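You operate a simulated robot arm through the tools that you are given. There is no shell and no other tool. Be economical: measure what you need, move in short steps, check, and stop when the job is done.

You run a simulated two-armed robot. Do the job below in one go: nothing can be reset, and whatever is moved stays where it is left.

Task
Wipe up the spill on the worktop by the larder with the dishcloth and put it back.

The check looks at the end state, three seconds after you hand in, the way a careful person would. Anything else that was tipped, shoved, dropped, spilled or broken makes it a failure.

Robot
Two 7-joint arms with two-finger parallel grippers on one trunk, on a base that drives. Base frame: it is fixed to the floor where the robot stands at the start and does not move with it; the origin is under the middle of the robot, x ahead of it, y to its left, z up. Readings come in mm, rad, newtons and seconds.
The left shoulder is at the start at [70, 163, 1245], the right one opposite. Payload 3.43 kg a hand.
The tool frame of a hand sits at the grasp point between the pads (the TCP): z along the fingers, y along the line on which they close. The tips reach 34 mm beyond it. The gripper opens to 128 mm. The fingers are 24 mm wide and 12 mm thick; the gripper's body (48 by 130 mm) begins 96 mm behind the TCP.
Orientation is that of the tool frame in the base frame, as a unit quaternion [x, y, z, w]. With the fingers straight down and closing along the base's y, the tool's x points along the base's -x, its y along +y and its z along -z.

Tools
- The arms move only by the tool arm_command. It takes "left_targets", "right_targets" or both (then of equal length, played together; a hand with none holds still); each is a list of rows, each a list of 3 entries, a list of its own where there are three numbers: the shift along the tool's x, y, z in mm, then the turn, a rotation vector about the tool's x, y, z in rad, then the closure, from 0 (fully open) to 1 (shut). In form: [[[tx, ty, tz], [wx, wy, wz], grip], ...]. A call has 1 to 8 rows; each row shifts and turns the commanded pose from where the row before left it, along the tool's axes as they then stand. Rows are played at 5 a second. More than 50 mm and 0.15 rad between two rows, or a gripper value outside its range, and nothing of the call is played. A pose out of reach is approached as far as the arm can. The call stops where the force on the tool passes 40 N (or 10 N more than at its start, if that is more) or the arm is blocked; 0.2 s more then pass. The fingers move at their own pace (about 153 mm/s each) and stop on an object; they squeeze with about 36 N. The grip force told is the motor's: it shows also when the fingers shut on nothing. Time passes only in rows, and 0.2 s behind the last, so rows that do not move let the fingers close. The reply holds the time, the measured pose of the TCP, the force on the tool along the base axes, the opening and the grip force, in the units named above and with some noise.
- Cameras (640 x 400 px; columns grow to the right, rows downward): "scene" is now at [123.8, -23, 1473.9]; the picture's right is [-0.31, -0.95, 0.00], its down [-0.60, 0.20, -0.77] and it looks along [0.74, -0.24, -0.63] (base axes); focal length 289 px, centre (320, 200). "left" rides on the left gripper at [76, 11, -160] in its tool frame; the picture's right is [-0.15, 0.99, 0.00], its down [-0.88, -0.13, -0.46] and it looks along [-0.45, -0.07, 0.89] (tool axes); focal length 234 px, centre (320, 200). "right" rides on the right gripper at [76, -11, -160] in its tool frame; the picture's right is [0.15, 0.99, 0.00], its down [-0.88, 0.13, -0.46] and it looks along [-0.45, 0.07, 0.89] (tool axes); focal length 234 px, centre (320, 200). There is no depth. A picture from a camera that has moved, and an enlarged one, comes with that camera's place and axes in the base frame and with its lens. The place of the scene camera against the robot may be out by one fixed shift of up to 12 mm in any direction.
- camera(camera): a new picture of that camera. No time passes.
- slide_trunk(by): slides the trunk up (or, below 0, down) by that many mm; the arms and the scene camera ride with it, the base frame stays. It gives what a move gives, with no picture.
- base_move(legs): drives the robot by 1 to 6 legs, each [ahead, left, turn to the left] in mm, mm and rad, along the robot's own axes; the way and the turn of a leg run together, so that a leg with both is an arc; at most 1500 mm and 3.142 rad a leg. The arms and the cameras ride along, it lands a little off, and it stops where it bumps. It gives what a move gives.
- aim_head(pan, tilt): turns the head with the scene camera to pan (to the left, within 1.501 rad either way) and tilt (down, from -0.506 to 1.204), counted from straight ahead of the robot. It gives what a move gives.
- enlarge(camera, box): a new picture of the part [left, top, right, bottom] of that camera's present view, enlarged. No time passes.
- sign_off(): hands the job in; it is judged then, once.

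Work in short steps. Places have to be worked out from the pictures, the camera data and where the tool is seen: move nearer, look again, correct. Check each grasp and each placing, and mend what went wrong. You have 120 turns and 100 pictures in all, those below and enlarged ones among them. Open the grippers and draw the arms clear of the work before you hand the job in, unless the task says otherwise; then end with one line.

The tools are called after "Emit:" by a JSON object that holds its "op" and its "data". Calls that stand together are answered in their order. arm_command: Moves the arms, as the interface text tells. Its arguments: {"type":"object","properties":{"left_targets":{"type":"array","items":{"type":"array"}},"right_targets":{"type":"array","items":{"type":"array"}}},"required":[]} The other tools are called the same way: slide_trunk (by) slides the trunk up or down; base_move (legs) drives the base; aim_head (pan, tilt) turns the head that bears the scene camera; camera (camera) takes a picture; enlarge (camera, box) takes an enlarged picture of a part of a camera's view; sign_off () hands the job in.

At the start:

```text
time_s: 0.0
left_tcp_pos: [584.2, 61.9, 1107.9]
left_tcp_rot: [-0.001, 1.0, 0.0, 0.0]
left_ft_force: [0.3, 1.1, -0.5]
left_grip_width: 127.8
left_grasp_force: 0.0
right_tcp_pos: [573.4, -437.8, 1115.4]
right_tcp_rot: [0.0, 1.0, 0.0, 0.0]
right_ft_force: [0.6, 0.4, 0.4]
right_grip_width: 127.7
right_grasp_force: 0.0
trunk travel left (down, up): [-725.0, 215.0]
robot x, y, heading: [2.4, -2.9, 0.004]
head pan, tilt: [-0.314, 0.686]
```

scene: 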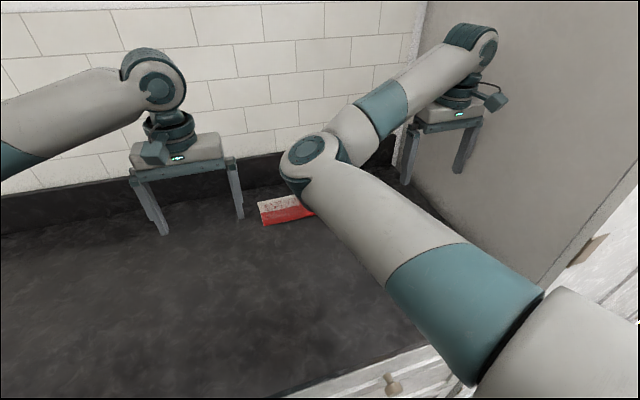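
right: 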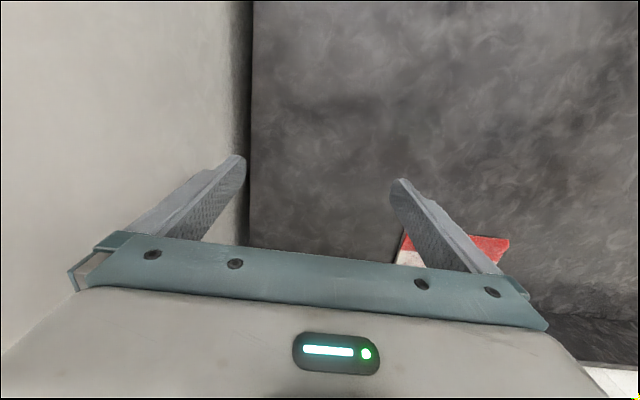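
left: 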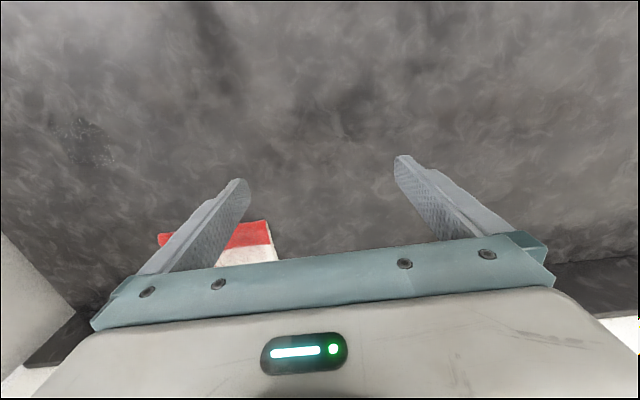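

The left wrist view shows a red and white item near (780,-141), and a faint speckled patch near (536,-347) that may be the spill. I'll enlarge both to check.

Emit:
{"op": "enlarge", "data": {"camera": "scene", "box": [220, 160, 380, 260]}}

Emit:
{"op": "enlarge", "data": {"camera": "left", "box": [0, 80, 240, 230]}}

Emit:
{"op": "enlarge", "data": {"camera": "right", "box": [240, 0, 640, 250]}}

```text
4.00 times, centred on (300, 210) of scene
camera zoom: at [123.8, -23.0, 1473.9], right [-0.31, -0.95, 0.0], down [-0.6, 0.2, -0.77], along [0.74, -0.24, -0.63], focal length 1156 px, centre (400, 160)
```

zoom: 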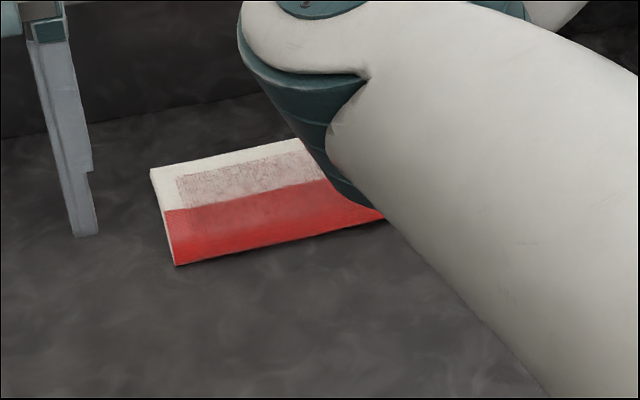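

```text
2.67 times, centred on (120, 155) of left
camera zoom: at [508.7, 69.8, 1267.1], right [0.15, 0.99, 0.0], down [0.88, -0.13, 0.46], along [0.45, -0.07, -0.89], focal length 624 px, centre (853, 320)
```

zoom: 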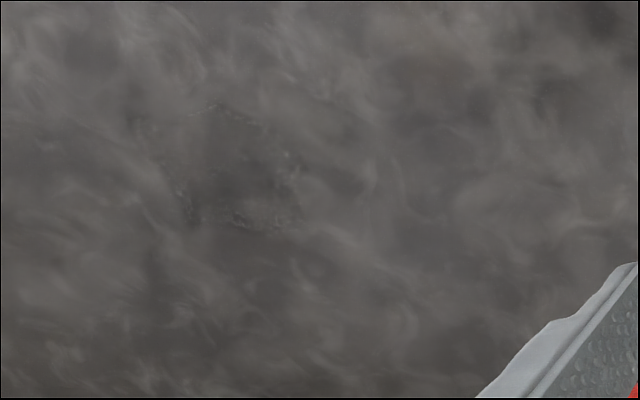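

```text
1.60 times, centred on (440, 125) of right
camera zoom: at [497.4, -449.4, 1276.2], right [-0.15, 0.99, 0.0], down [0.88, 0.13, 0.46], along [0.45, 0.07, -0.89], focal length 375 px, centre (128, 320)
```

zoom: 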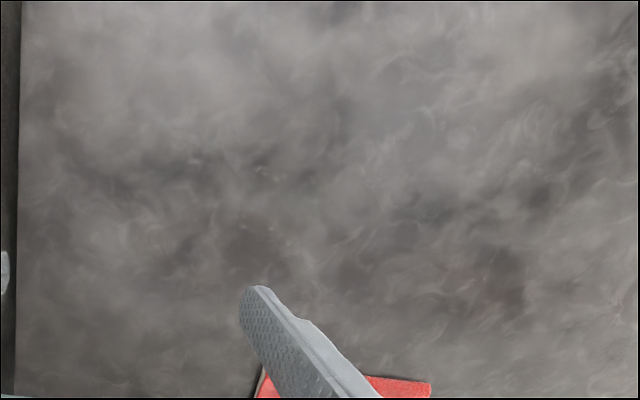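

The red/white item could be a folded cloth or a packet, so I'll look around before deciding: first left, then right.

Emit:
{"op": "aim_head", "data": {"pan": 0.9, "tilt": 0.5}}

Emit:
{"op": "camera", "data": {"camera": "scene"}}

Emit:
{"op": "aim_head", "data": {"pan": -1.4, "tilt": 0.5}}

Emit:
{"op": "camera", "data": {"camera": "scene"}}

Emit:
{"op": "aim_head", "data": {"pan": 0.1, "tilt": 0.6}}

Emit:
{"op": "camera", "data": {"camera": "scene"}}

```text
time_s: 1.4
left_tcp_pos: [583.4, 62.4, 1107.7]
left_tcp_rot: [-0.001, 1.0, 0.0, 0.0]
left_ft_force: [-0.4, 0.8, 1.2]
left_grip_width: 127.8
left_grasp_force: 0.1
right_tcp_pos: [572.0, -439.1, 1117.1]
right_tcp_rot: [0.0, 1.0, 0.0, 0.0]
right_ft_force: [0.3, -0.6, 0.1]
right_grip_width: 127.9
right_grasp_force: 0.1
trunk travel left (down, up): [-725.0, 215.0]
robot x, y, heading: [0.5, -1.3, -0.003]
head pan, tilt: [0.901, 0.499]
```

```text
93 pictures are left
camera scene: at [99.1, 74.8, 1490.5], right [0.78, -0.62, 0.0], down [-0.3, -0.38, -0.88], along [0.55, 0.69, -0.48], focal length 289 px, centre (320, 200)
```

scene: 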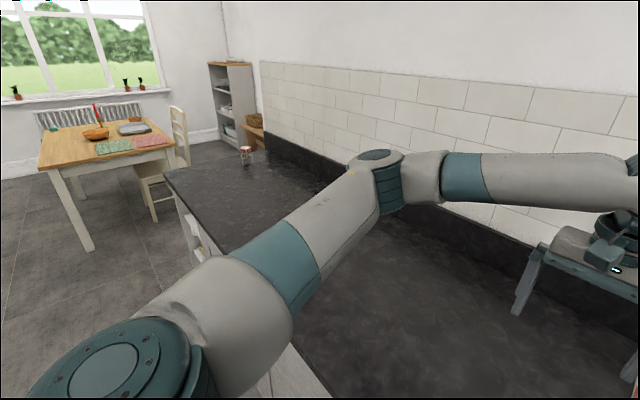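

```text
time_s: 3.5
left_tcp_pos: [584.7, 61.3, 1108.6]
left_tcp_rot: [-0.001, 1.0, 0.0, 0.0]
left_ft_force: [-0.5, 0.0, 0.1]
left_grip_width: 127.8
left_grasp_force: 0.0
right_tcp_pos: [574.3, -438.9, 1117.0]
right_tcp_rot: [0.001, 1.0, -0.001, 0.0]
right_ft_force: [-1.0, 0.4, -0.1]
right_grip_width: 128.1
right_grasp_force: 0.1
trunk travel left (down, up): [-725.0, 215.0]
robot x, y, heading: [0.6, -2.7, 0.003]
head pan, tilt: [-1.4, 0.499]
```

```text
92 pictures are left
camera scene: at [58.1, -86.2, 1490.5], right [-0.99, -0.17, 0.0], down [-0.08, 0.47, -0.88], along [0.15, -0.87, -0.48], focal length 289 px, centre (320, 200)
```

scene: 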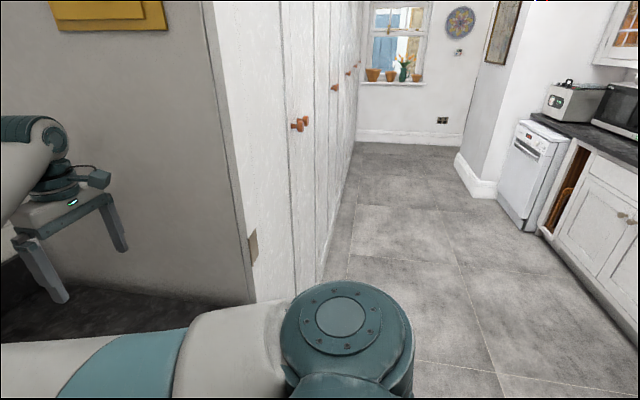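

```text
time_s: 5.1
left_tcp_pos: [583.5, 61.8, 1108.0]
left_tcp_rot: [-0.001, 1.0, 0.001, 0.0]
left_ft_force: [-0.4, -0.1, 0.1]
left_grip_width: 127.8
left_grasp_force: 0.1
right_tcp_pos: [573.5, -438.5, 1116.3]
right_tcp_rot: [-0.001, 1.0, -0.001, 0.0]
right_ft_force: [0.6, -0.3, -0.8]
right_grip_width: 128.1
right_grasp_force: 0.1
trunk travel left (down, up): [-725.0, 215.0]
robot x, y, heading: [0.2, -2.6, -0.003]
head pan, tilt: [0.099, 0.6]
```

```text
91 pictures are left
camera scene: at [130.5, 12.2, 1481.4], right [0.1, -1.0, 0.0], down [-0.56, -0.06, -0.82], along [0.82, 0.08, -0.57], focal length 289 px, centre (320, 200)
```

scene: 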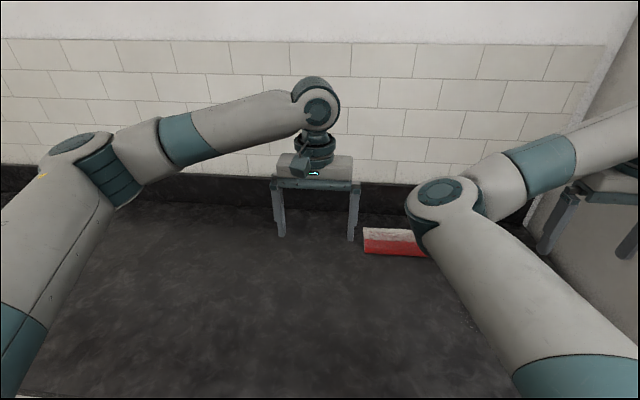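

The larder is the white tall unit on the right. I'll zoom on the table and the left end of the worktop to see what could be the dishcloth.

Emit:
{"op": "aim_head", "data": {"pan": 1.1, "tilt": 0.3}}

Emit:
{"op": "enlarge", "data": {"camera": "scene", "box": [80, 120, 400, 320]}}

Emit:
{"op": "aim_head", "data": {"pan": 1.5, "tilt": 0.6}}

Emit:
{"op": "camera", "data": {"camera": "scene"}}

```text
time_s: 6.4
left_tcp_pos: [584.0, 61.6, 1107.7]
left_tcp_rot: [-0.001, 1.0, 0.0, -0.001]
left_ft_force: [-0.1, 0.7, 0.2]
left_grip_width: 127.7
left_grasp_force: 0.0
right_tcp_pos: [573.3, -438.4, 1116.4]
right_tcp_rot: [0.0, 1.0, -0.001, 0.001]
right_ft_force: [0.0, 0.3, -0.5]
right_grip_width: 127.8
right_grasp_force: 0.0
trunk travel left (down, up): [-725.0, 215.0]
robot x, y, heading: [0.8, -1.3, 0.001]
head pan, tilt: [1.1, 0.3]
```

```text
2.00 times, centred on (240, 220) of scene
camera zoom: at [85.0, 86.7, 1508.9], right [0.89, -0.45, 0.0], down [-0.13, -0.26, -0.96], along [0.43, 0.85, -0.3], focal length 578 px, centre (480, 160)
```

zoom: 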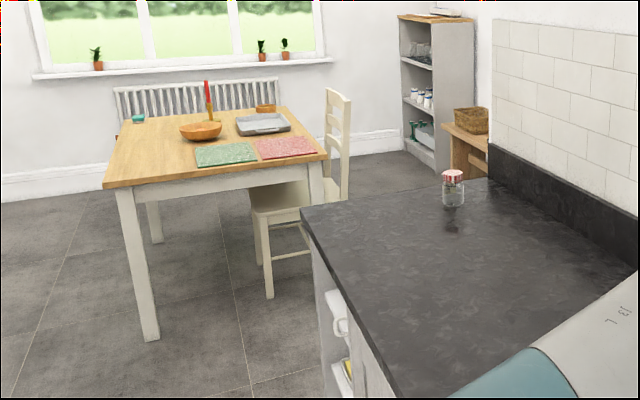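

```text
time_s: 7.3
left_tcp_pos: [584.0, 61.4, 1108.6]
left_tcp_rot: [-0.001, 1.0, 0.0, 0.001]
left_ft_force: [0.1, 0.2, 0.4]
left_grip_width: 128.1
left_grasp_force: 0.0
right_tcp_pos: [573.4, -438.1, 1116.2]
right_tcp_rot: [-0.001, 1.0, 0.0, 0.0]
right_ft_force: [-0.5, -0.9, -0.7]
right_grip_width: 128.1
right_grasp_force: 0.2
trunk travel left (down, up): [-725.0, 215.0]
robot x, y, heading: [-0.3, 1.4, 0.001]
head pan, tilt: [1.499, 0.6]
```

```text
89 pictures are left
camera scene: at [49.0, 91.7, 1481.5], right [1.0, -0.07, 0.0], down [-0.04, -0.56, -0.83], along [0.06, 0.82, -0.56], focal length 289 px, centre (320, 200)
```

scene: 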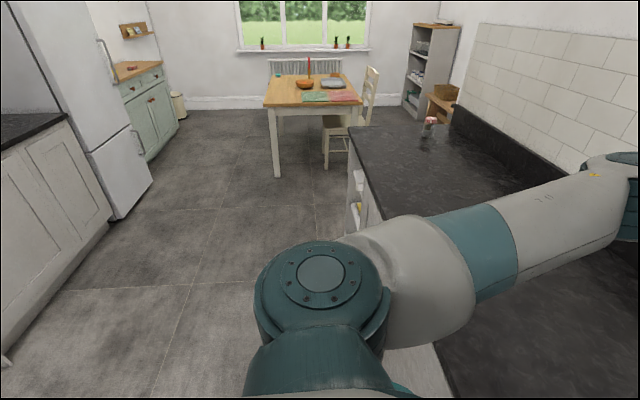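

A jar stands at the far end, and there is something white and yellow in the front of the cabinet. I'll get a closer look at both candidates.

Emit:
{"op": "enlarge", "data": {"camera": "left", "box": [140, 190, 300, 290]}}

Emit:
{"op": "enlarge", "data": {"camera": "scene", "box": [320, 140, 400, 240]}}

```text
4.00 times, centred on (220, 240) of left
camera zoom: at [508.8, 69.8, 1267.1], right [0.15, 0.99, 0.0], down [0.88, -0.13, 0.46], along [0.45, -0.07, -0.89], focal length 937 px, centre (720, 40)
```

zoom: 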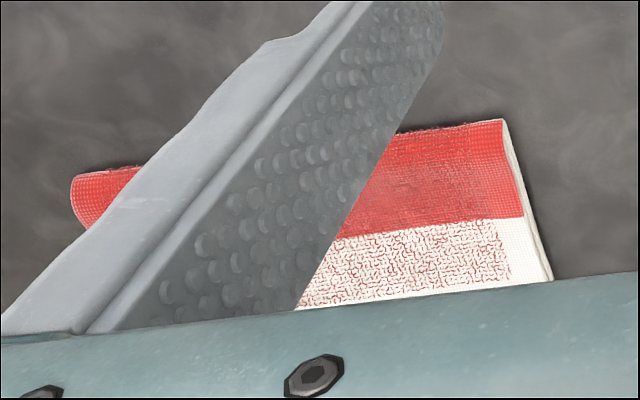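

```text
4.00 times, centred on (360, 190) of scene
camera zoom: at [49.0, 91.7, 1481.5], right [1.0, -0.07, 0.0], down [-0.04, -0.56, -0.83], along [0.06, 0.82, -0.56], focal length 1156 px, centre (160, 240)
```

zoom: 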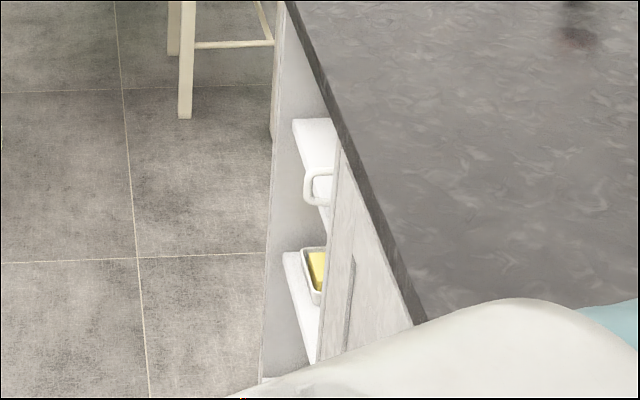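

The red/white item is a folded woven cloth, so it is the dishcloth. I'll enlarge the right camera around the spill candidate.

Emit:
{"op": "enlarge", "data": {"camera": "right", "box": [290, 50, 450, 150]}}

Emit:
{"op": "aim_head", "data": {"pan": -0.6, "tilt": 1.1}}

Emit:
{"op": "camera", "data": {"camera": "scene"}}

```text
4.00 times, centred on (370, 100) of right
camera zoom: at [497.4, -449.4, 1276.2], right [-0.15, 0.99, 0.0], down [0.88, 0.13, 0.46], along [0.45, 0.07, -0.89], focal length 937 px, centre (120, 600)
```

zoom: 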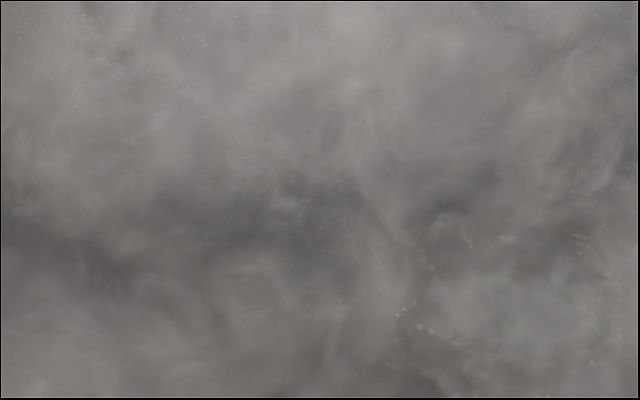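

```text
time_s: 9.3
left_tcp_pos: [583.9, 61.6, 1107.7]
left_tcp_rot: [-0.001, 1.0, 0.001, 0.0]
left_ft_force: [0.0, -0.6, 0.1]
left_grip_width: 127.7
left_grasp_force: 0.1
right_tcp_pos: [572.9, -439.1, 1116.6]
right_tcp_rot: [-0.001, 1.0, 0.0, -0.001]
right_ft_force: [-1.1, -0.9, 0.6]
right_grip_width: 128.0
right_grasp_force: 0.0
trunk travel left (down, up): [-725.0, 215.0]
robot x, y, heading: [0.6, 3.7, 0.004]
head pan, tilt: [-0.6, 1.1]
```

```text
85 pictures are left
camera scene: at [94.7, -32.1, 1442.8], right [-0.56, -0.83, 0.0], down [-0.74, 0.5, -0.45], along [0.37, -0.26, -0.89], focal length 289 px, centre (320, 200)
```

scene: 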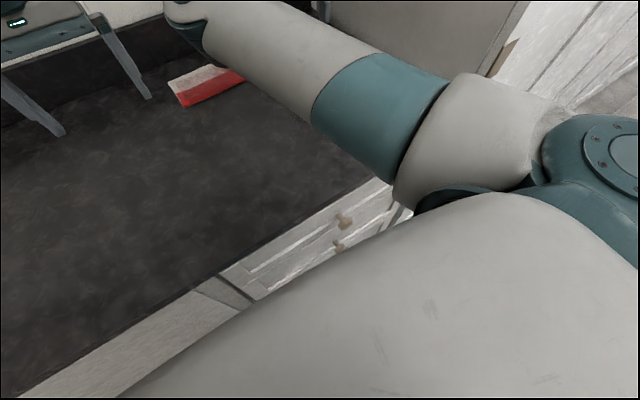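

The possible spill marks are faint, near x≈536 and y between -400 and -240. I'll bring the right hand back and sideways so its camera looks straight at that area.

Emit:
{"op": "arm_command", "data": {"right_targets": [[[33, 33, 0], [0, 0, 0], 0], [[33, 33, 0], [0, 0, 0], 0], [[33, 33, 0], [0, 0, 0], 0]]}}

Emit:
{"op": "camera", "data": {"camera": "right"}}

Emit:
{"op": "camera", "data": {"camera": "left"}}

```text
time_s: 10.1
left_tcp_pos: [584.0, 60.3, 1108.5]
left_tcp_rot: [0.0, 1.0, -0.001, 0.0]
left_ft_force: [0.3, 0.8, 0.5]
left_grip_width: 128.1
left_grasp_force: 0.2
right_tcp_pos: [485.8, -401.0, 1116.9]
right_tcp_rot: [0.0, 1.0, 0.0, 0.001]
right_ft_force: [-0.5, 0.5, 0.0]
right_grip_width: 128.0
right_grasp_force: 0.1
right hand out of reach, approached as far as the arm can: row 2, 3
trunk travel left (down, up): [-725.0, 215.0]
robot x, y, heading: [-1.4, 4.7, -0.0]
head pan, tilt: [-0.6, 1.1]
```

```text
84 pictures are left
camera right: at [409.2, -412.0, 1277.6], right [-0.15, 0.99, 0.0], down [0.88, 0.13, 0.46], along [0.45, 0.07, -0.89], focal length 234 px, centre (320, 200)
```

right: 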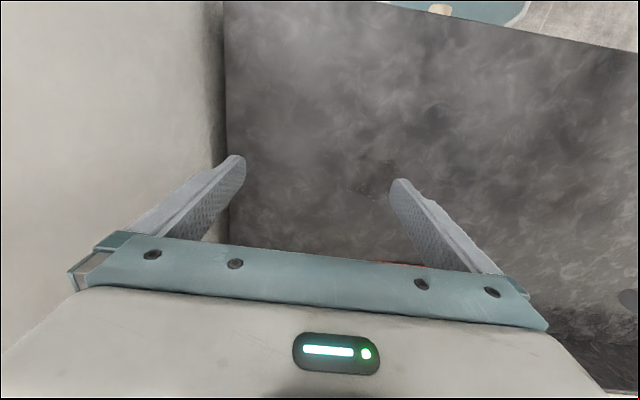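

```text
83 pictures are left
camera left: at [508.6, 68.6, 1267.2], right [0.15, 0.99, 0.0], down [0.88, -0.13, 0.46], along [0.45, -0.07, -0.89], focal length 234 px, centre (320, 200)
```

left: 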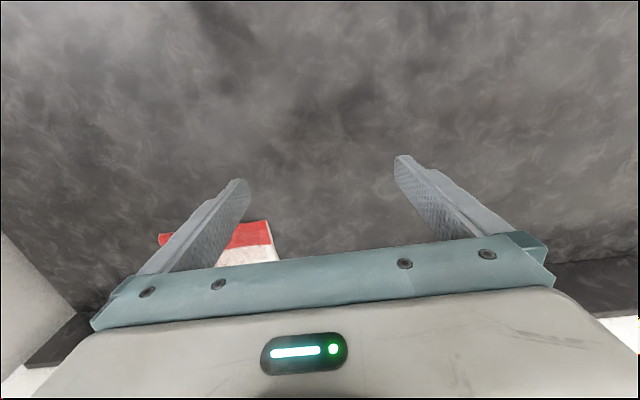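

Specks show between the fingers at about (375,190); I'll enlarge there.

Emit:
{"op": "enlarge", "data": {"camera": "right", "box": [240, 120, 432, 240]}}

Emit:
{"op": "enlarge", "data": {"camera": "left", "box": [10, 90, 170, 190]}}

```text
3.33 times, centred on (336, 180) of right
camera zoom: at [409.2, -412.0, 1277.6], right [-0.15, 0.99, 0.0], down [0.88, 0.13, 0.46], along [0.45, 0.07, -0.89], focal length 781 px, centre (267, 267)
```

zoom: 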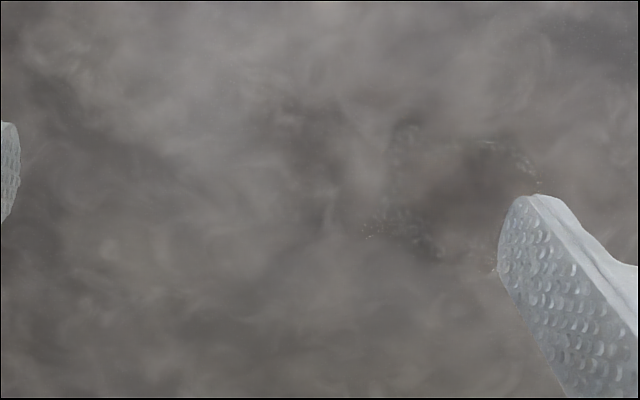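

```text
4.00 times, centred on (90, 140) of left
camera zoom: at [508.6, 68.6, 1267.2], right [0.15, 0.99, 0.0], down [0.88, -0.13, 0.46], along [0.45, -0.07, -0.89], focal length 937 px, centre (1240, 440)
```

zoom: 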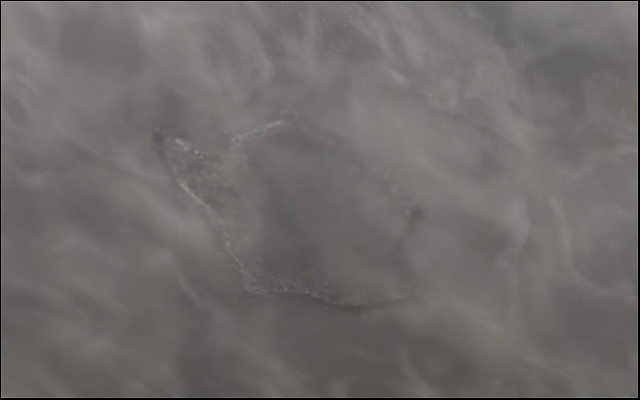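

Triangulating the cloth and puddle from both wrist cameras and the scene camera agrees on a surface at z≈912, higher than the quoted 866. That puts the spill at about x 503–577, y -334…-253, and the cloth at about x 709–814, y -259…-57. Next I'll move the left hand out to the left and the right hand to a viewing spot near the cloth.

Emit:
{"op": "arm_command", "data": {"left_targets": [[[0, 40, 0], [0, 0, 0], 0], [[0, 40, 0], [0, 0, 0], 0], [[0, 40, 0], [0, 0, 0], 0], [[0, 0, 0], [0, 0, 0], 0]], "right_targets": [[[-45, 10, 0], [0, 0, 0], 0], [[-45, 10, 0], [0, 0, 0], 0], [[-45, 20, 0], [0, 0, 0], 0], [[0, 40, 0], [0, 0, 0], 0]]}}

Emit:
{"op": "camera", "data": {"camera": "right"}}

Emit:
{"op": "enlarge", "data": {"camera": "left", "box": [40, 150, 280, 300]}}

```text
time_s: 11.1
left_tcp_pos: [583.7, 179.8, 1107.9]
left_tcp_rot: [0.0, 1.0, 0.001, 0.0]
left_ft_force: [0.5, 0.0, -0.2]
left_grip_width: 128.0
left_grasp_force: 0.1
right_tcp_pos: [631.2, -360.4, 1116.4]
right_tcp_rot: [0.0, 1.0, 0.001, 0.0]
right_ft_force: [-0.5, -0.7, -0.1]
right_grip_width: 128.1
right_grasp_force: 0.1
right hand out of reach, approached as far as the arm can: row 1, 4
trunk travel left (down, up): [-725.0, 215.0]
robot x, y, heading: [3.6, -0.8, 0.004]
head pan, tilt: [-0.6, 1.1]
```

```text
80 pictures are left
camera right: at [555.2, -372.1, 1275.2], right [-0.15, 0.99, 0.0], down [0.88, 0.13, 0.46], along [0.45, 0.07, -0.89], focal length 234 px, centre (320, 200)
```

right: 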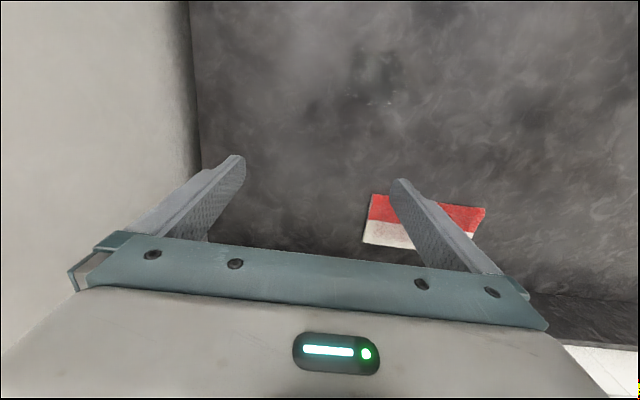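

```text
2.67 times, centred on (160, 225) of left
camera zoom: at [508.2, 189.0, 1266.3], right [0.15, 0.99, 0.0], down [0.88, -0.13, 0.45], along [0.45, -0.07, -0.89], focal length 624 px, centre (747, 133)
```

zoom: 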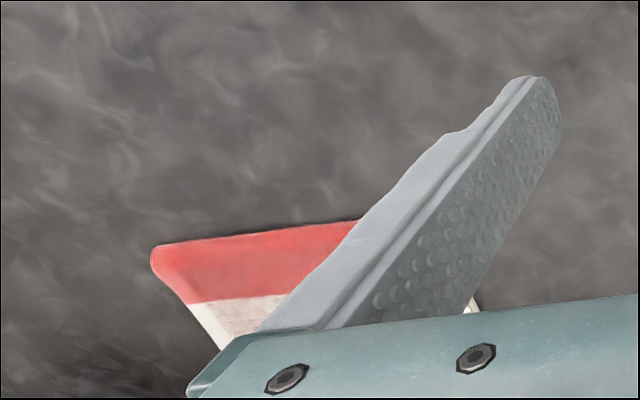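

The right hand seems to hit a limit moving inward here. I'll shift the base 120 mm left so the cloth lies about 20° to its own side.

Emit:
{"op": "base_move", "data": {"legs": [[0, 120, 0]]}}

Emit:
{"op": "arm_command", "data": {"right_targets": [[[0, 0, 0], [0, 0, 0.14], 0], [[0, 0, 0], [0, 0, 0.14], 0], [[0, 0, 0], [0, 0, 0.14], 0], [[0, 0, 0], [0, 0, 0.14], 0]]}}

```text
time_s: 12.3
left_tcp_pos: [582.2, 301.5, 1106.9]
left_tcp_rot: [-0.002, 1.0, 0.0, 0.0]
left_ft_force: [-0.5, -0.2, 0.4]
left_grip_width: 127.8
left_grasp_force: 0.1
right_tcp_pos: [631.2, -239.4, 1115.5]
right_tcp_rot: [-0.002, 1.0, -0.001, 0.001]
right_ft_force: [0.4, -0.4, -0.1]
right_grip_width: 128.0
right_grasp_force: 0.0
trunk travel left (down, up): [-725.0, 215.0]
robot x, y, heading: [0.6, 117.6, 0.006]
head pan, tilt: [-0.6, 1.1]
```

```text
time_s: 13.3
left_tcp_pos: [582.7, 301.2, 1107.6]
left_tcp_rot: [-0.002, 1.0, 0.0, 0.0]
left_ft_force: [0.7, 0.0, 0.2]
left_grip_width: 128.0
left_grasp_force: 0.0
right_tcp_pos: [630.9, -239.9, 1115.1]
right_tcp_rot: [0.275, 0.961, 0.0, 0.001]
right_ft_force: [-0.1, -0.2, 0.4]
right_grip_width: 128.2
right_grasp_force: 0.1
trunk travel left (down, up): [-725.0, 215.0]
robot x, y, heading: [-1.7, 118.1, 0.007]
head pan, tilt: [-0.6, 1.1]
```

The turn works, so I'll finish it to 90° so that the fingers close along x.

Emit:
{"op": "arm_command", "data": {"right_targets": [[[0, 0, 0], [0, 0, 0.1443], 0], [[0, 0, 0], [0, 0, 0.1443], 0], [[0, 0, 0], [0, 0, 0.1443], 0], [[0, 0, 0], [0, 0, 0.1443], 0], [[0, 0, 0], [0, 0, 0.1443], 0], [[0, 0, 0], [0, 0, 0.1443], 0], [[0, 0, 0], [0, 0, 0.1443], 0]]}}

Emit:
{"op": "camera", "data": {"camera": "right"}}

```text
time_s: 14.9
left_tcp_pos: [580.7, 302.2, 1108.7]
left_tcp_rot: [-0.003, 1.0, 0.0, 0.001]
left_ft_force: [-0.4, 0.5, 0.1]
left_grip_width: 127.7
left_grasp_force: 0.0
right_tcp_pos: [505.5, -291.7, 1092.5]
right_tcp_rot: [0.664, 0.747, 0.025, -0.006]
right_ft_force: [-0.4, 0.0, 0.3]
right_grip_width: 128.0
right_grasp_force: 0.1
right hand out of reach, approached as far as the arm can: row 4, 5, 6, 7
trunk travel left (down, up): [-725.0, 215.0]
robot x, y, heading: [1.8, 118.6, 0.0]
head pan, tilt: [-0.6, 1.1]
```

```text
78 pictures are left
camera right: at [480.7, -223.8, 1254.1], right [0.97, 0.26, 0.04], down [0.22, -0.88, 0.42], along [0.14, -0.4, -0.91], focal length 234 px, centre (320, 200)
```

right: 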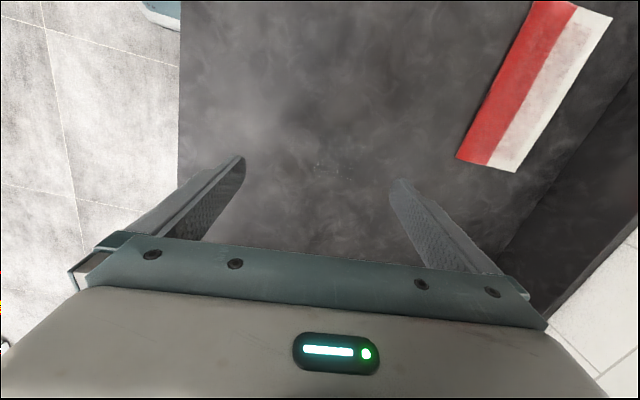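

The hand is held up close to its reach limit. I'll raise the trunk by 120 mm, then lower the hand relative to it to get a better posture.

Emit:
{"op": "slide_trunk", "data": {"by": 120}}

Emit:
{"op": "arm_command", "data": {"right_targets": [[[0, 0, 40], [0, 0, 0], 0], [[0, 0, 40], [0, 0, 0], 0], [[0, 0, 40], [0, 0, 0], 0], [[0, 0, 0], [0, 0, 0], 0]]}}

```text
time_s: 16.4
left_tcp_pos: [581.7, 302.5, 1225.9]
left_tcp_rot: [-0.002, 1.0, 0.0, 0.0]
left_ft_force: [0.5, -0.4, 0.2]
left_grip_width: 127.9
left_grasp_force: 0.2
right_tcp_pos: [507.0, -291.2, 1211.1]
right_tcp_rot: [0.664, 0.748, 0.024, -0.007]
right_ft_force: [-0.1, 0.6, -1.1]
right_grip_width: 128.1
right_grasp_force: 0.0
trunk travel left (down, up): [-845.0, 95.0]
robot x, y, heading: [1.3, 119.5, 0.005]
head pan, tilt: [-0.6, 1.1]
```

```text
time_s: 17.4
left_tcp_pos: [582.7, 301.5, 1226.8]
left_tcp_rot: [-0.002, 1.0, 0.001, 0.0]
left_ft_force: [-0.7, 0.8, 0.1]
left_grip_width: 127.9
left_grasp_force: 0.1
right_tcp_pos: [498.6, -301.2, 1094.6]
right_tcp_rot: [0.663, 0.748, 0.026, -0.007]
right_ft_force: [-1.2, 0.4, -0.8]
right_grip_width: 127.8
right_grasp_force: 0.1
right hand out of reach, approached as far as the arm can: row 2, 3
trunk travel left (down, up): [-845.0, 95.0]
robot x, y, heading: [-3.5, 117.9, 0.01]
head pan, tilt: [-0.6, 1.1]
```

The wrist yaw limit is near +83°. I'll unwind and go the other way, levelling the slight tilt in the first row.

Emit:
{"op": "arm_command", "data": {"right_targets": [[[-20, 0, 0], [0.03, -0.045, -0.1], 0], [[0, 10, 0], [0, 0, -0.15], 0], [[0, 10, 0], [0, 0, -0.15], 0], [[0, 10, 0], [0, 0, -0.15], 0], [[0, 10, 0], [0, 0, -0.15], 0], [[0, 0, 0], [0, 0, -0.15], 0], [[0, 0, 0], [0, 0, -0.15], 0], [[0, 0, 0], [0, 0, -0.15], 0]]}}

Emit:
{"op": "arm_command", "data": {"right_targets": [[[0, 0, 0], [0, 0, -0.15], 0], [[0, 0, 0], [0, 0, -0.15], 0], [[0, 0, 0], [0, 0, -0.15], 0], [[0, 0, 0], [0, 0, -0.15], 0], [[0, 0, 0], [0, 0, -0.15], 0], [[0, 0, 0], [0, 0, -0.15], 0], [[0, 0, 0], [0, 0, -0.15], 0], [[0, 0, 0], [0, 0, -0.15], 0]]}}

```text
time_s: 19.2
left_tcp_pos: [581.5, 302.3, 1226.5]
left_tcp_rot: [-0.002, 1.0, 0.0, 0.0]
left_ft_force: [-0.1, -0.4, 0.7]
left_grip_width: 128.0
left_grasp_force: 0.0
right_tcp_pos: [536.5, -300.8, 1093.4]
right_tcp_rot: [0.15, 0.989, -0.002, 0.0]
right_ft_force: [-0.3, -0.3, -0.2]
right_grip_width: 127.7
right_grasp_force: 0.0
trunk travel left (down, up): [-845.0, 95.0]
robot x, y, heading: [-2.2, 120.2, 0.003]
head pan, tilt: [-0.6, 1.1]
```

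```text
time_s: 21.0
left_tcp_pos: [582.1, 300.5, 1227.1]
left_tcp_rot: [-0.001, 1.0, 0.0, 0.0]
left_ft_force: [0.1, 0.4, -0.2]
left_grip_width: 127.7
left_grasp_force: 0.1
right_tcp_pos: [536.4, -301.7, 1092.9]
right_tcp_rot: [-0.434, 0.901, -0.002, -0.001]
right_ft_force: [0.1, 0.8, -0.5]
right_grip_width: 128.0
right_grasp_force: 0.0
trunk travel left (down, up): [-845.0, 95.0]
robot x, y, heading: [0.6, 121.1, 0.001]
head pan, tilt: [-0.6, 1.1]
```

Levelled and turning well this way. I'll turn the rest to -90° and look.

Emit:
{"op": "arm_command", "data": {"right_targets": [[[0, 0, 0], [0, 0, -0.1346], 0], [[0, 0, 0], [0, 0, -0.1346], 0], [[0, 0, 0], [0, 0, -0.1346], 0], [[0, 0, 0], [0, 0, -0.1346], 0], [[0, 0, 0], [0, 0, -0.1346], 0], [[0, 0, 0], [0, 0, 0], 0]]}}

Emit:
{"op": "camera", "data": {"camera": "right"}}

```text
time_s: 22.4
left_tcp_pos: [582.4, 301.7, 1226.2]
left_tcp_rot: [-0.002, 1.0, 0.0, 0.0]
left_ft_force: [-0.8, 0.4, 0.0]
left_grip_width: 128.1
left_grasp_force: 0.0
right_tcp_pos: [538.1, -301.6, 1092.4]
right_tcp_rot: [0.707, -0.707, 0.002, 0.001]
right_ft_force: [0.0, -0.1, 0.2]
right_grip_width: 128.1
right_grasp_force: 0.0
trunk travel left (down, up): [-845.0, 95.0]
robot x, y, heading: [-1.4, 118.3, -0.0]
head pan, tilt: [-0.6, 1.1]
```

```text
77 pictures are left
camera right: at [547.6, -376.1, 1253.3], right [-0.99, -0.15, 0.0], down [-0.13, 0.88, 0.45], along [-0.07, 0.45, -0.89], focal length 234 px, centre (320, 200)
```

right: 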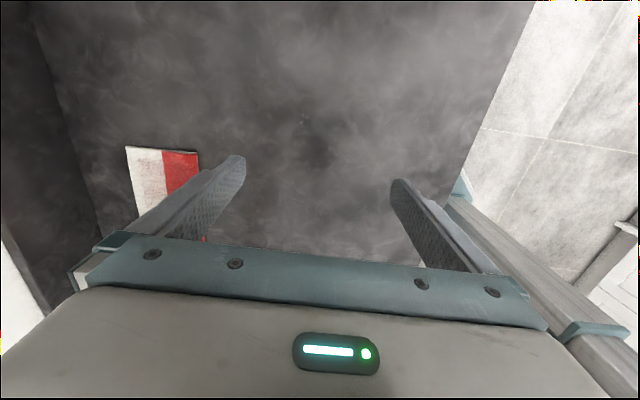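

Now I'll move along +x so the cloth sits between the fingers in view.

Emit:
{"op": "arm_command", "data": {"right_targets": [[[0, -45, 0], [0, 0, 0], 0], [[0, -45, 0], [0, 0, 0], 0], [[0, -45, 0], [0, 0, 0], 0], [[0, -45, 0], [0, 0, 0], 0], [[0, -44, 0], [0, 0, 0], 0], [[0, 0, 0], [0, 0, 0], 0]]}}

Emit:
{"op": "camera", "data": {"camera": "right"}}

```text
time_s: 23.8
left_tcp_pos: [580.8, 302.3, 1227.1]
left_tcp_rot: [-0.001, 1.0, 0.0, -0.001]
left_ft_force: [0.0, -0.4, 0.5]
left_grip_width: 128.2
left_grasp_force: 0.1
right_tcp_pos: [761.9, -302.9, 1092.2]
right_tcp_rot: [-0.706, 0.708, -0.003, -0.002]
right_ft_force: [0.3, 0.4, 0.0]
right_grip_width: 127.9
right_grasp_force: 0.0
trunk travel left (down, up): [-845.0, 95.0]
robot x, y, heading: [-2.3, 118.8, -0.003]
head pan, tilt: [-0.6, 1.1]
```

```text
76 pictures are left
camera right: at [773.1, -376.9, 1252.2], right [-0.99, -0.14, 0.0], down [-0.13, 0.88, 0.45], along [-0.06, 0.45, -0.89], focal length 234 px, centre (320, 200)
```

right: 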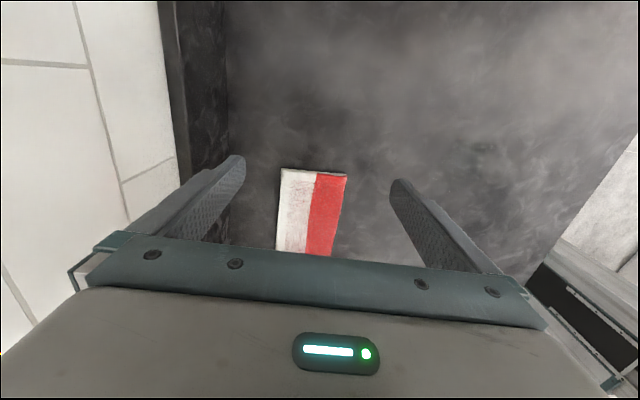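

The near end corners come out at about (817,-252) and (716,-256), matching the earlier fix. I'll enlarge to see its thickness and folds.

Emit:
{"op": "enlarge", "data": {"camera": "right", "box": [240, 150, 400, 250]}}

Emit:
{"op": "aim_head", "data": {"pan": -0.35, "tilt": 0.75}}

Emit:
{"op": "camera", "data": {"camera": "scene"}}

```text
4.00 times, centred on (320, 200) of right
camera zoom: at [773.1, -376.9, 1252.2], right [-0.99, -0.14, 0.0], down [-0.13, 0.88, 0.45], along [-0.06, 0.45, -0.89], focal length 937 px, centre (320, 200)
```

zoom: 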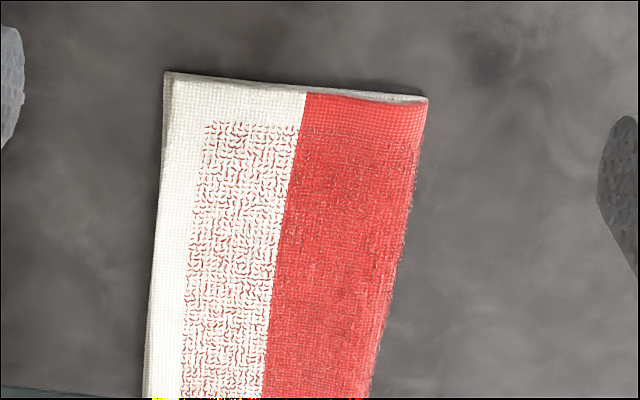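

```text
time_s: 24.6
left_tcp_pos: [582.0, 302.7, 1227.5]
left_tcp_rot: [-0.002, 1.0, 0.0, 0.0]
left_ft_force: [0.5, 0.4, -0.1]
left_grip_width: 128.1
left_grasp_force: 0.0
right_tcp_pos: [762.1, -302.4, 1090.2]
right_tcp_rot: [-0.707, 0.707, -0.002, -0.001]
right_ft_force: [0.3, 0.3, -0.1]
right_grip_width: 127.8
right_grasp_force: 0.0
trunk travel left (down, up): [-845.0, 95.0]
robot x, y, heading: [0.6, 119.9, 0.005]
head pan, tilt: [-0.351, 0.75]
```

```text
74 pictures are left
camera scene: at [120.4, 94.0, 1588.5], right [-0.34, -0.94, 0.0], down [-0.64, 0.23, -0.73], along [0.69, -0.25, -0.68], focal length 289 px, centre (320, 200)
```

scene: 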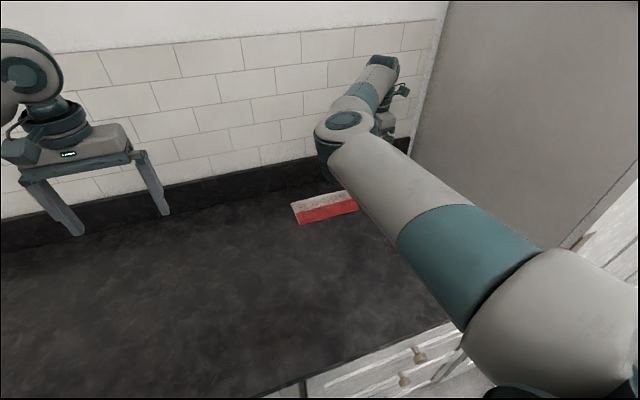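

The cloth is a slab about 100 mm wide and 10 mm thick, yawed about 0.03 rad. I'll move over its middle at about (764,-156) and match the yaw.

Emit:
{"op": "arm_command", "data": {"right_targets": [[[-36.5, -1, 0], [0, 0, 0], 0], [[-36.5, -1, 0], [0, 0, 0], 0], [[-36.5, 0, 0], [0, 0, 0], 0], [[-36.5, 0, 0], [0, 0, -0.03], 0], [[0, 0, 45], [0, 0, 0], 0], [[0, 0, 25], [0, 0, 0], 0], [[0, 0, 0], [0, 0, 0], 0]]}}

Emit:
{"op": "camera", "data": {"camera": "right"}}

Emit:
{"op": "enlarge", "data": {"camera": "scene", "box": [220, 100, 420, 260]}}

```text
time_s: 26.2
left_tcp_pos: [582.2, 303.1, 1226.5]
left_tcp_rot: [-0.002, 1.0, 0.0, 0.0]
left_ft_force: [0.7, -0.6, 0.0]
left_grip_width: 128.2
left_grasp_force: 0.1
right_tcp_pos: [761.0, -155.4, 1024.8]
right_tcp_rot: [0.717, -0.697, 0.003, 0.001]
right_ft_force: [-0.6, -0.4, 0.0]
right_grip_width: 127.6
right_grasp_force: 0.1
trunk travel left (down, up): [-845.0, 95.0]
robot x, y, heading: [-1.2, 118.3, 0.004]
head pan, tilt: [-0.351, 0.75]
```

```text
73 pictures are left
camera right: at [773.9, -229.6, 1183.8], right [-0.98, -0.17, 0.0], down [-0.16, 0.88, 0.45], along [-0.08, 0.44, -0.89], focal length 234 px, centre (320, 200)
```

right: 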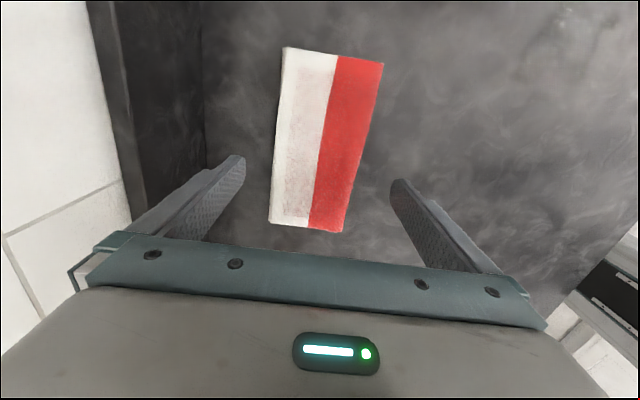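

```text
2.50 times, centred on (320, 180) of scene
camera zoom: at [119.5, 95.4, 1588.6], right [-0.34, -0.94, 0.0], down [-0.64, 0.23, -0.73], along [0.69, -0.25, -0.68], focal length 722 px, centre (320, 250)
```

zoom: 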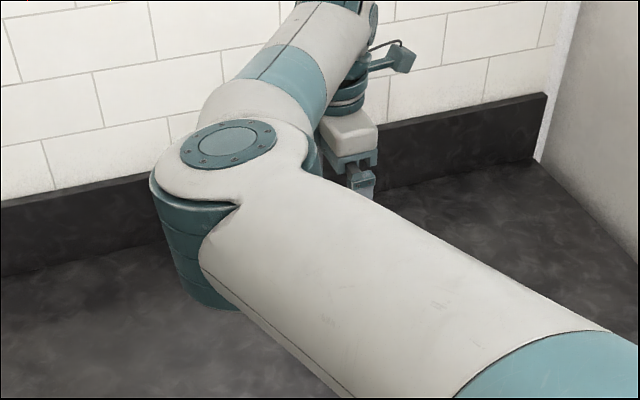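

The corners give cloth centre (763,-153), yaw about 0.03, so the fingers straddle it with about 12 mm each side. I'll descend 60 mm and look again.

Emit:
{"op": "arm_command", "data": {"right_targets": [[[0, -2, 30], [0, 0, 0], 0], [[0, 0, 30], [0, 0, 0], 0], [[0, 0, 0], [0, 0, 0], 0]]}}

Emit:
{"op": "camera", "data": {"camera": "right"}}

```text
time_s: 27.0
left_tcp_pos: [582.0, 301.4, 1227.4]
left_tcp_rot: [-0.002, 1.0, 0.0, 0.0]
left_ft_force: [0.4, 0.5, -0.3]
left_grip_width: 128.0
left_grasp_force: 0.2
right_tcp_pos: [765.5, -156.3, 964.6]
right_tcp_rot: [0.717, -0.697, 0.003, 0.001]
right_ft_force: [0.5, 0.3, 0.1]
right_grip_width: 128.0
right_grasp_force: 0.0
trunk travel left (down, up): [-845.0, 95.0]
robot x, y, heading: [0.1, 117.9, 0.004]
head pan, tilt: [-0.351, 0.75]
```

```text
71 pictures are left
camera right: at [777.6, -230.7, 1124.8], right [-0.98, -0.17, 0.0], down [-0.16, 0.88, 0.45], along [-0.08, 0.44, -0.89], focal length 234 px, centre (320, 200)
```

right: 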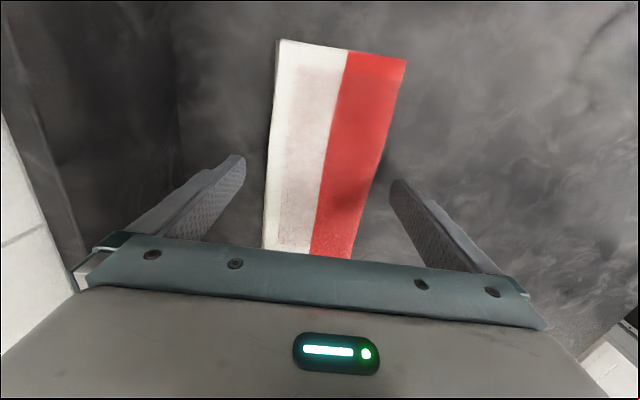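

The cloth's middle is near x≈759, closer to the near finger. I'll shift 5 mm toward -x and go down in small guarded steps.

Emit:
{"op": "arm_command", "data": {"right_targets": [[[0, 5, 0], [0, 0, 0], 0], [[0, 0, 5], [0, 0, 0], 0], [[0, 0, 5], [0, 0, 0], 0], [[0, 0, 3], [0, 0, 0], 0], [[0, 0, 0], [0, 0, 0], 0]]}}

Emit:
{"op": "camera", "data": {"camera": "right"}}

```text
time_s: 28.2
left_tcp_pos: [583.3, 300.8, 1226.3]
left_tcp_rot: [-0.001, 1.0, 0.001, 0.0]
left_ft_force: [-0.8, 0.6, -0.3]
left_grip_width: 128.1
left_grasp_force: 0.1
right_tcp_pos: [760.1, -157.2, 949.6]
right_tcp_rot: [0.716, -0.698, 0.003, 0.001]
right_ft_force: [-0.9, -0.4, 0.0]
right_grip_width: 127.9
right_grasp_force: 0.2
trunk travel left (down, up): [-845.0, 95.0]
robot x, y, heading: [-1.2, 119.0, 0.006]
head pan, tilt: [-0.351, 0.75]
```

```text
70 pictures are left
camera right: at [773.3, -231.6, 1109.9], right [-0.98, -0.17, 0.0], down [-0.16, 0.88, 0.45], along [-0.08, 0.44, -0.89], focal length 234 px, centre (320, 200)
```

right: 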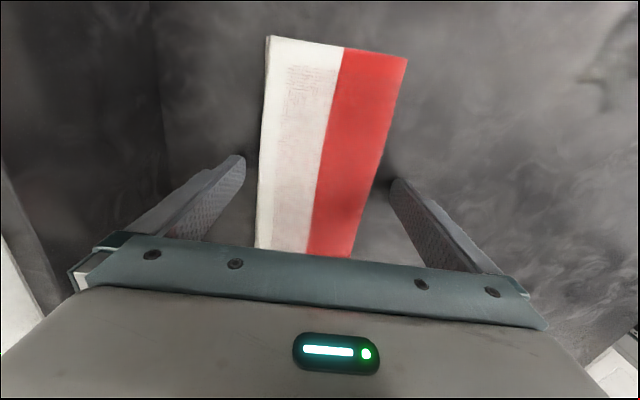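

Well centred, no contact yet, tips at z≈916. I'll step down 2 mm at a time.

Emit:
{"op": "arm_command", "data": {"right_targets": [[[0, 0, 2], [0, 0, 0], 0], [[0, 0, 2], [0, 0, 0], 0], [[0, 0, 0], [0, 0, 0], 0]]}}

Emit:
{"op": "enlarge", "data": {"camera": "right", "box": [200, 120, 440, 270]}}

```text
time_s: 29.0
left_tcp_pos: [583.0, 301.7, 1226.9]
left_tcp_rot: [-0.002, 1.0, 0.001, -0.001]
left_ft_force: [0.6, 1.1, 0.2]
left_grip_width: 128.1
left_grasp_force: 0.0
right_tcp_pos: [761.1, -156.5, 944.2]
right_tcp_rot: [0.716, -0.698, 0.002, 0.002]
right_ft_force: [0.4, 0.6, -0.6]
right_grip_width: 127.9
right_grasp_force: 0.0
trunk travel left (down, up): [-845.0, 95.0]
robot x, y, heading: [0.3, 116.7, 0.003]
head pan, tilt: [-0.351, 0.75]
```

```text
2.67 times, centred on (320, 195) of right
camera zoom: at [773.0, -231.1, 1105.7], right [-0.98, -0.17, 0.0], down [-0.16, 0.88, 0.45], along [-0.08, 0.44, -0.89], focal length 624 px, centre (320, 213)
```

zoom: 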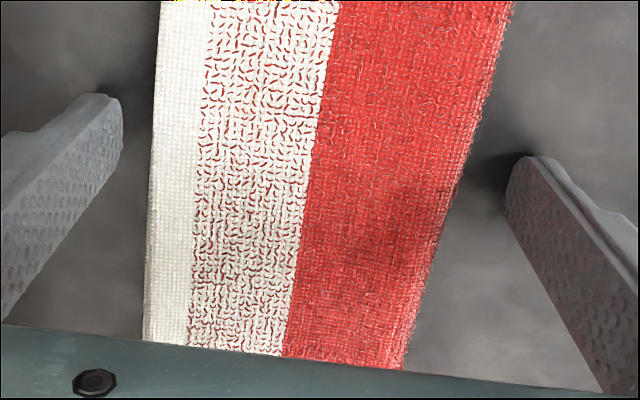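

No contact yet with the tips at about 910. I'll keep going in fine steps.

Emit:
{"op": "arm_command", "data": {"right_targets": [[[0, 0, 1.5], [0, 0, 0], 0], [[0, 0, 1.5], [0, 0, 0], 0], [[0, 0, 0], [0, 0, 0], 0]]}}

```text
time_s: 29.8
left_tcp_pos: [581.0, 301.8, 1226.9]
left_tcp_rot: [-0.001, 1.0, 0.0, 0.0]
left_ft_force: [0.2, 0.9, 0.2]
left_grip_width: 127.9
left_grasp_force: 0.0
right_tcp_pos: [760.1, -156.8, 943.9]
right_tcp_rot: [0.717, -0.697, 0.004, 0.002]
right_ft_force: [0.5, 0.5, 11.0]
right_grip_width: 127.2
right_grasp_force: 0.0
trunk travel left (down, up): [-845.0, 95.0]
robot x, y, heading: [-1.2, 117.9, 0.002]
head pan, tilt: [-0.351, 0.75]
```

Contact at TCP z≈944, so the surface is at about 910. I'll lift 2 mm and close gently to touch the cloth's sides.

Emit:
{"op": "arm_command", "data": {"right_targets": [[[0, 0, -2.5], [0, 0, 0], 0], [[0, 0, 0], [0, 0, 0], 0.15], [[0, 0, 0], [0, 0, 0], 0.22], [[0, 0, 0], [0, 0, 0], 0.26], [[0, 0, 0], [0, 0, 0], 0.26]]}}

Emit:
{"op": "camera", "data": {"camera": "right"}}

```text
time_s: 31.0
left_tcp_pos: [581.6, 301.7, 1228.0]
left_tcp_rot: [-0.002, 1.0, 0.0, 0.0]
left_ft_force: [0.8, -1.1, 1.0]
left_grip_width: 128.3
left_grasp_force: 0.2
right_tcp_pos: [759.9, -157.2, 945.1]
right_tcp_rot: [0.717, -0.698, 0.001, 0.002]
right_ft_force: [-0.2, 0.5, -0.7]
right_grip_width: 95.0
right_grasp_force: 0.3
trunk travel left (down, up): [-845.0, 95.0]
robot x, y, heading: [-1.0, 117.2, 0.009]
head pan, tilt: [-0.351, 0.75]
```

```text
68 pictures are left
camera right: at [772.7, -231.8, 1104.7], right [-0.98, -0.17, 0.0], down [-0.16, 0.88, 0.45], along [-0.08, 0.44, -0.89], focal length 234 px, centre (320, 200)
```

right: 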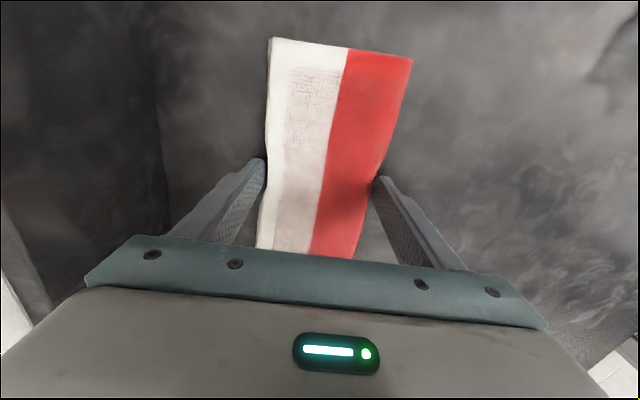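

The cloth is soft and gives in at the sides. I'll squeeze a little more and watch force and shape.

Emit:
{"op": "arm_command", "data": {"right_targets": [[[0, 0, 0], [0, 0, 0], 0.32], [[0, 0, 0], [0, 0, 0], 0.38], [[0, 0, 0], [0, 0, 0], 0.38]]}}

Emit:
{"op": "camera", "data": {"camera": "right"}}

```text
time_s: 31.8
left_tcp_pos: [583.2, 301.9, 1226.8]
left_tcp_rot: [-0.002, 1.0, -0.001, 0.0]
left_ft_force: [0.7, -1.4, -0.8]
left_grip_width: 128.1
left_grasp_force: 0.1
right_tcp_pos: [760.9, -157.2, 945.0]
right_tcp_rot: [0.717, -0.697, 0.002, 0.001]
right_ft_force: [0.0, 0.5, 0.4]
right_grip_width: 79.6
right_grasp_force: 0.5
trunk travel left (down, up): [-845.0, 95.0]
robot x, y, heading: [1.7, 118.4, -0.001]
head pan, tilt: [-0.351, 0.75]
```

```text
67 pictures are left
camera right: at [772.8, -231.9, 1104.8], right [-0.98, -0.17, 0.0], down [-0.16, 0.88, 0.45], along [-0.08, 0.44, -0.89], focal length 234 px, centre (320, 200)
```

right: 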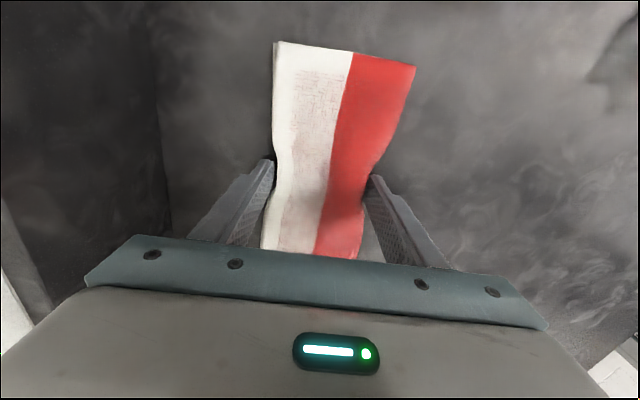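

It is real soft cloth with almost no resistance. With it lightly held between the fingers I can drag it along the worktop. First I'll drag about a half-way diagonal and check it follows.

Emit:
{"op": "arm_command", "data": {"right_targets": [[[10, 17, 0], [0, 0, 0], 0.42], [[12, 20, 0], [0, 0, 0], 0.42], [[12, 20, 0], [0, 0, 0], 0.42], [[12, 20, 0], [0, 0, 0], 0.42], [[0, 0, 0], [0, 0, 0], 0.42]]}}

Emit:
{"op": "camera", "data": {"camera": "right"}}

```text
time_s: 33.0
left_tcp_pos: [582.3, 301.9, 1226.6]
left_tcp_rot: [-0.002, 1.0, 0.0, 0.0]
left_ft_force: [1.2, -0.6, -0.1]
left_grip_width: 128.2
left_grasp_force: 0.1
right_tcp_pos: [684.7, -202.2, 943.5]
right_tcp_rot: [0.717, -0.697, 0.002, 0.002]
right_ft_force: [0.6, -0.4, -0.6]
right_grip_width: 74.5
right_grasp_force: 0.4
trunk travel left (down, up): [-845.0, 95.0]
robot x, y, heading: [-1.1, 117.1, 0.007]
head pan, tilt: [-0.351, 0.75]
```

```text
66 pictures are left
camera right: at [697.5, -277.3, 1105.2], right [-0.98, -0.17, 0.0], down [-0.16, 0.88, 0.45], along [-0.08, 0.44, -0.89], focal length 234 px, centre (320, 200)
```

right: 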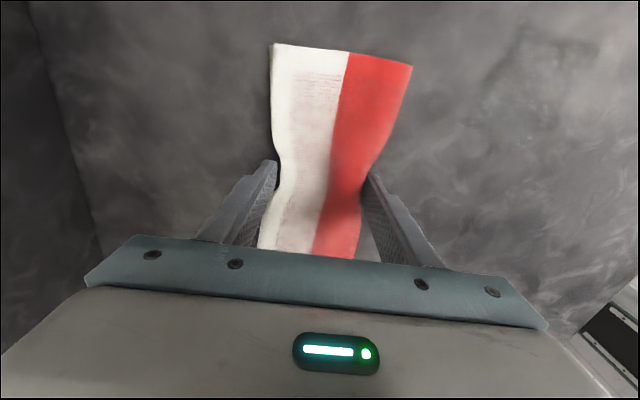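

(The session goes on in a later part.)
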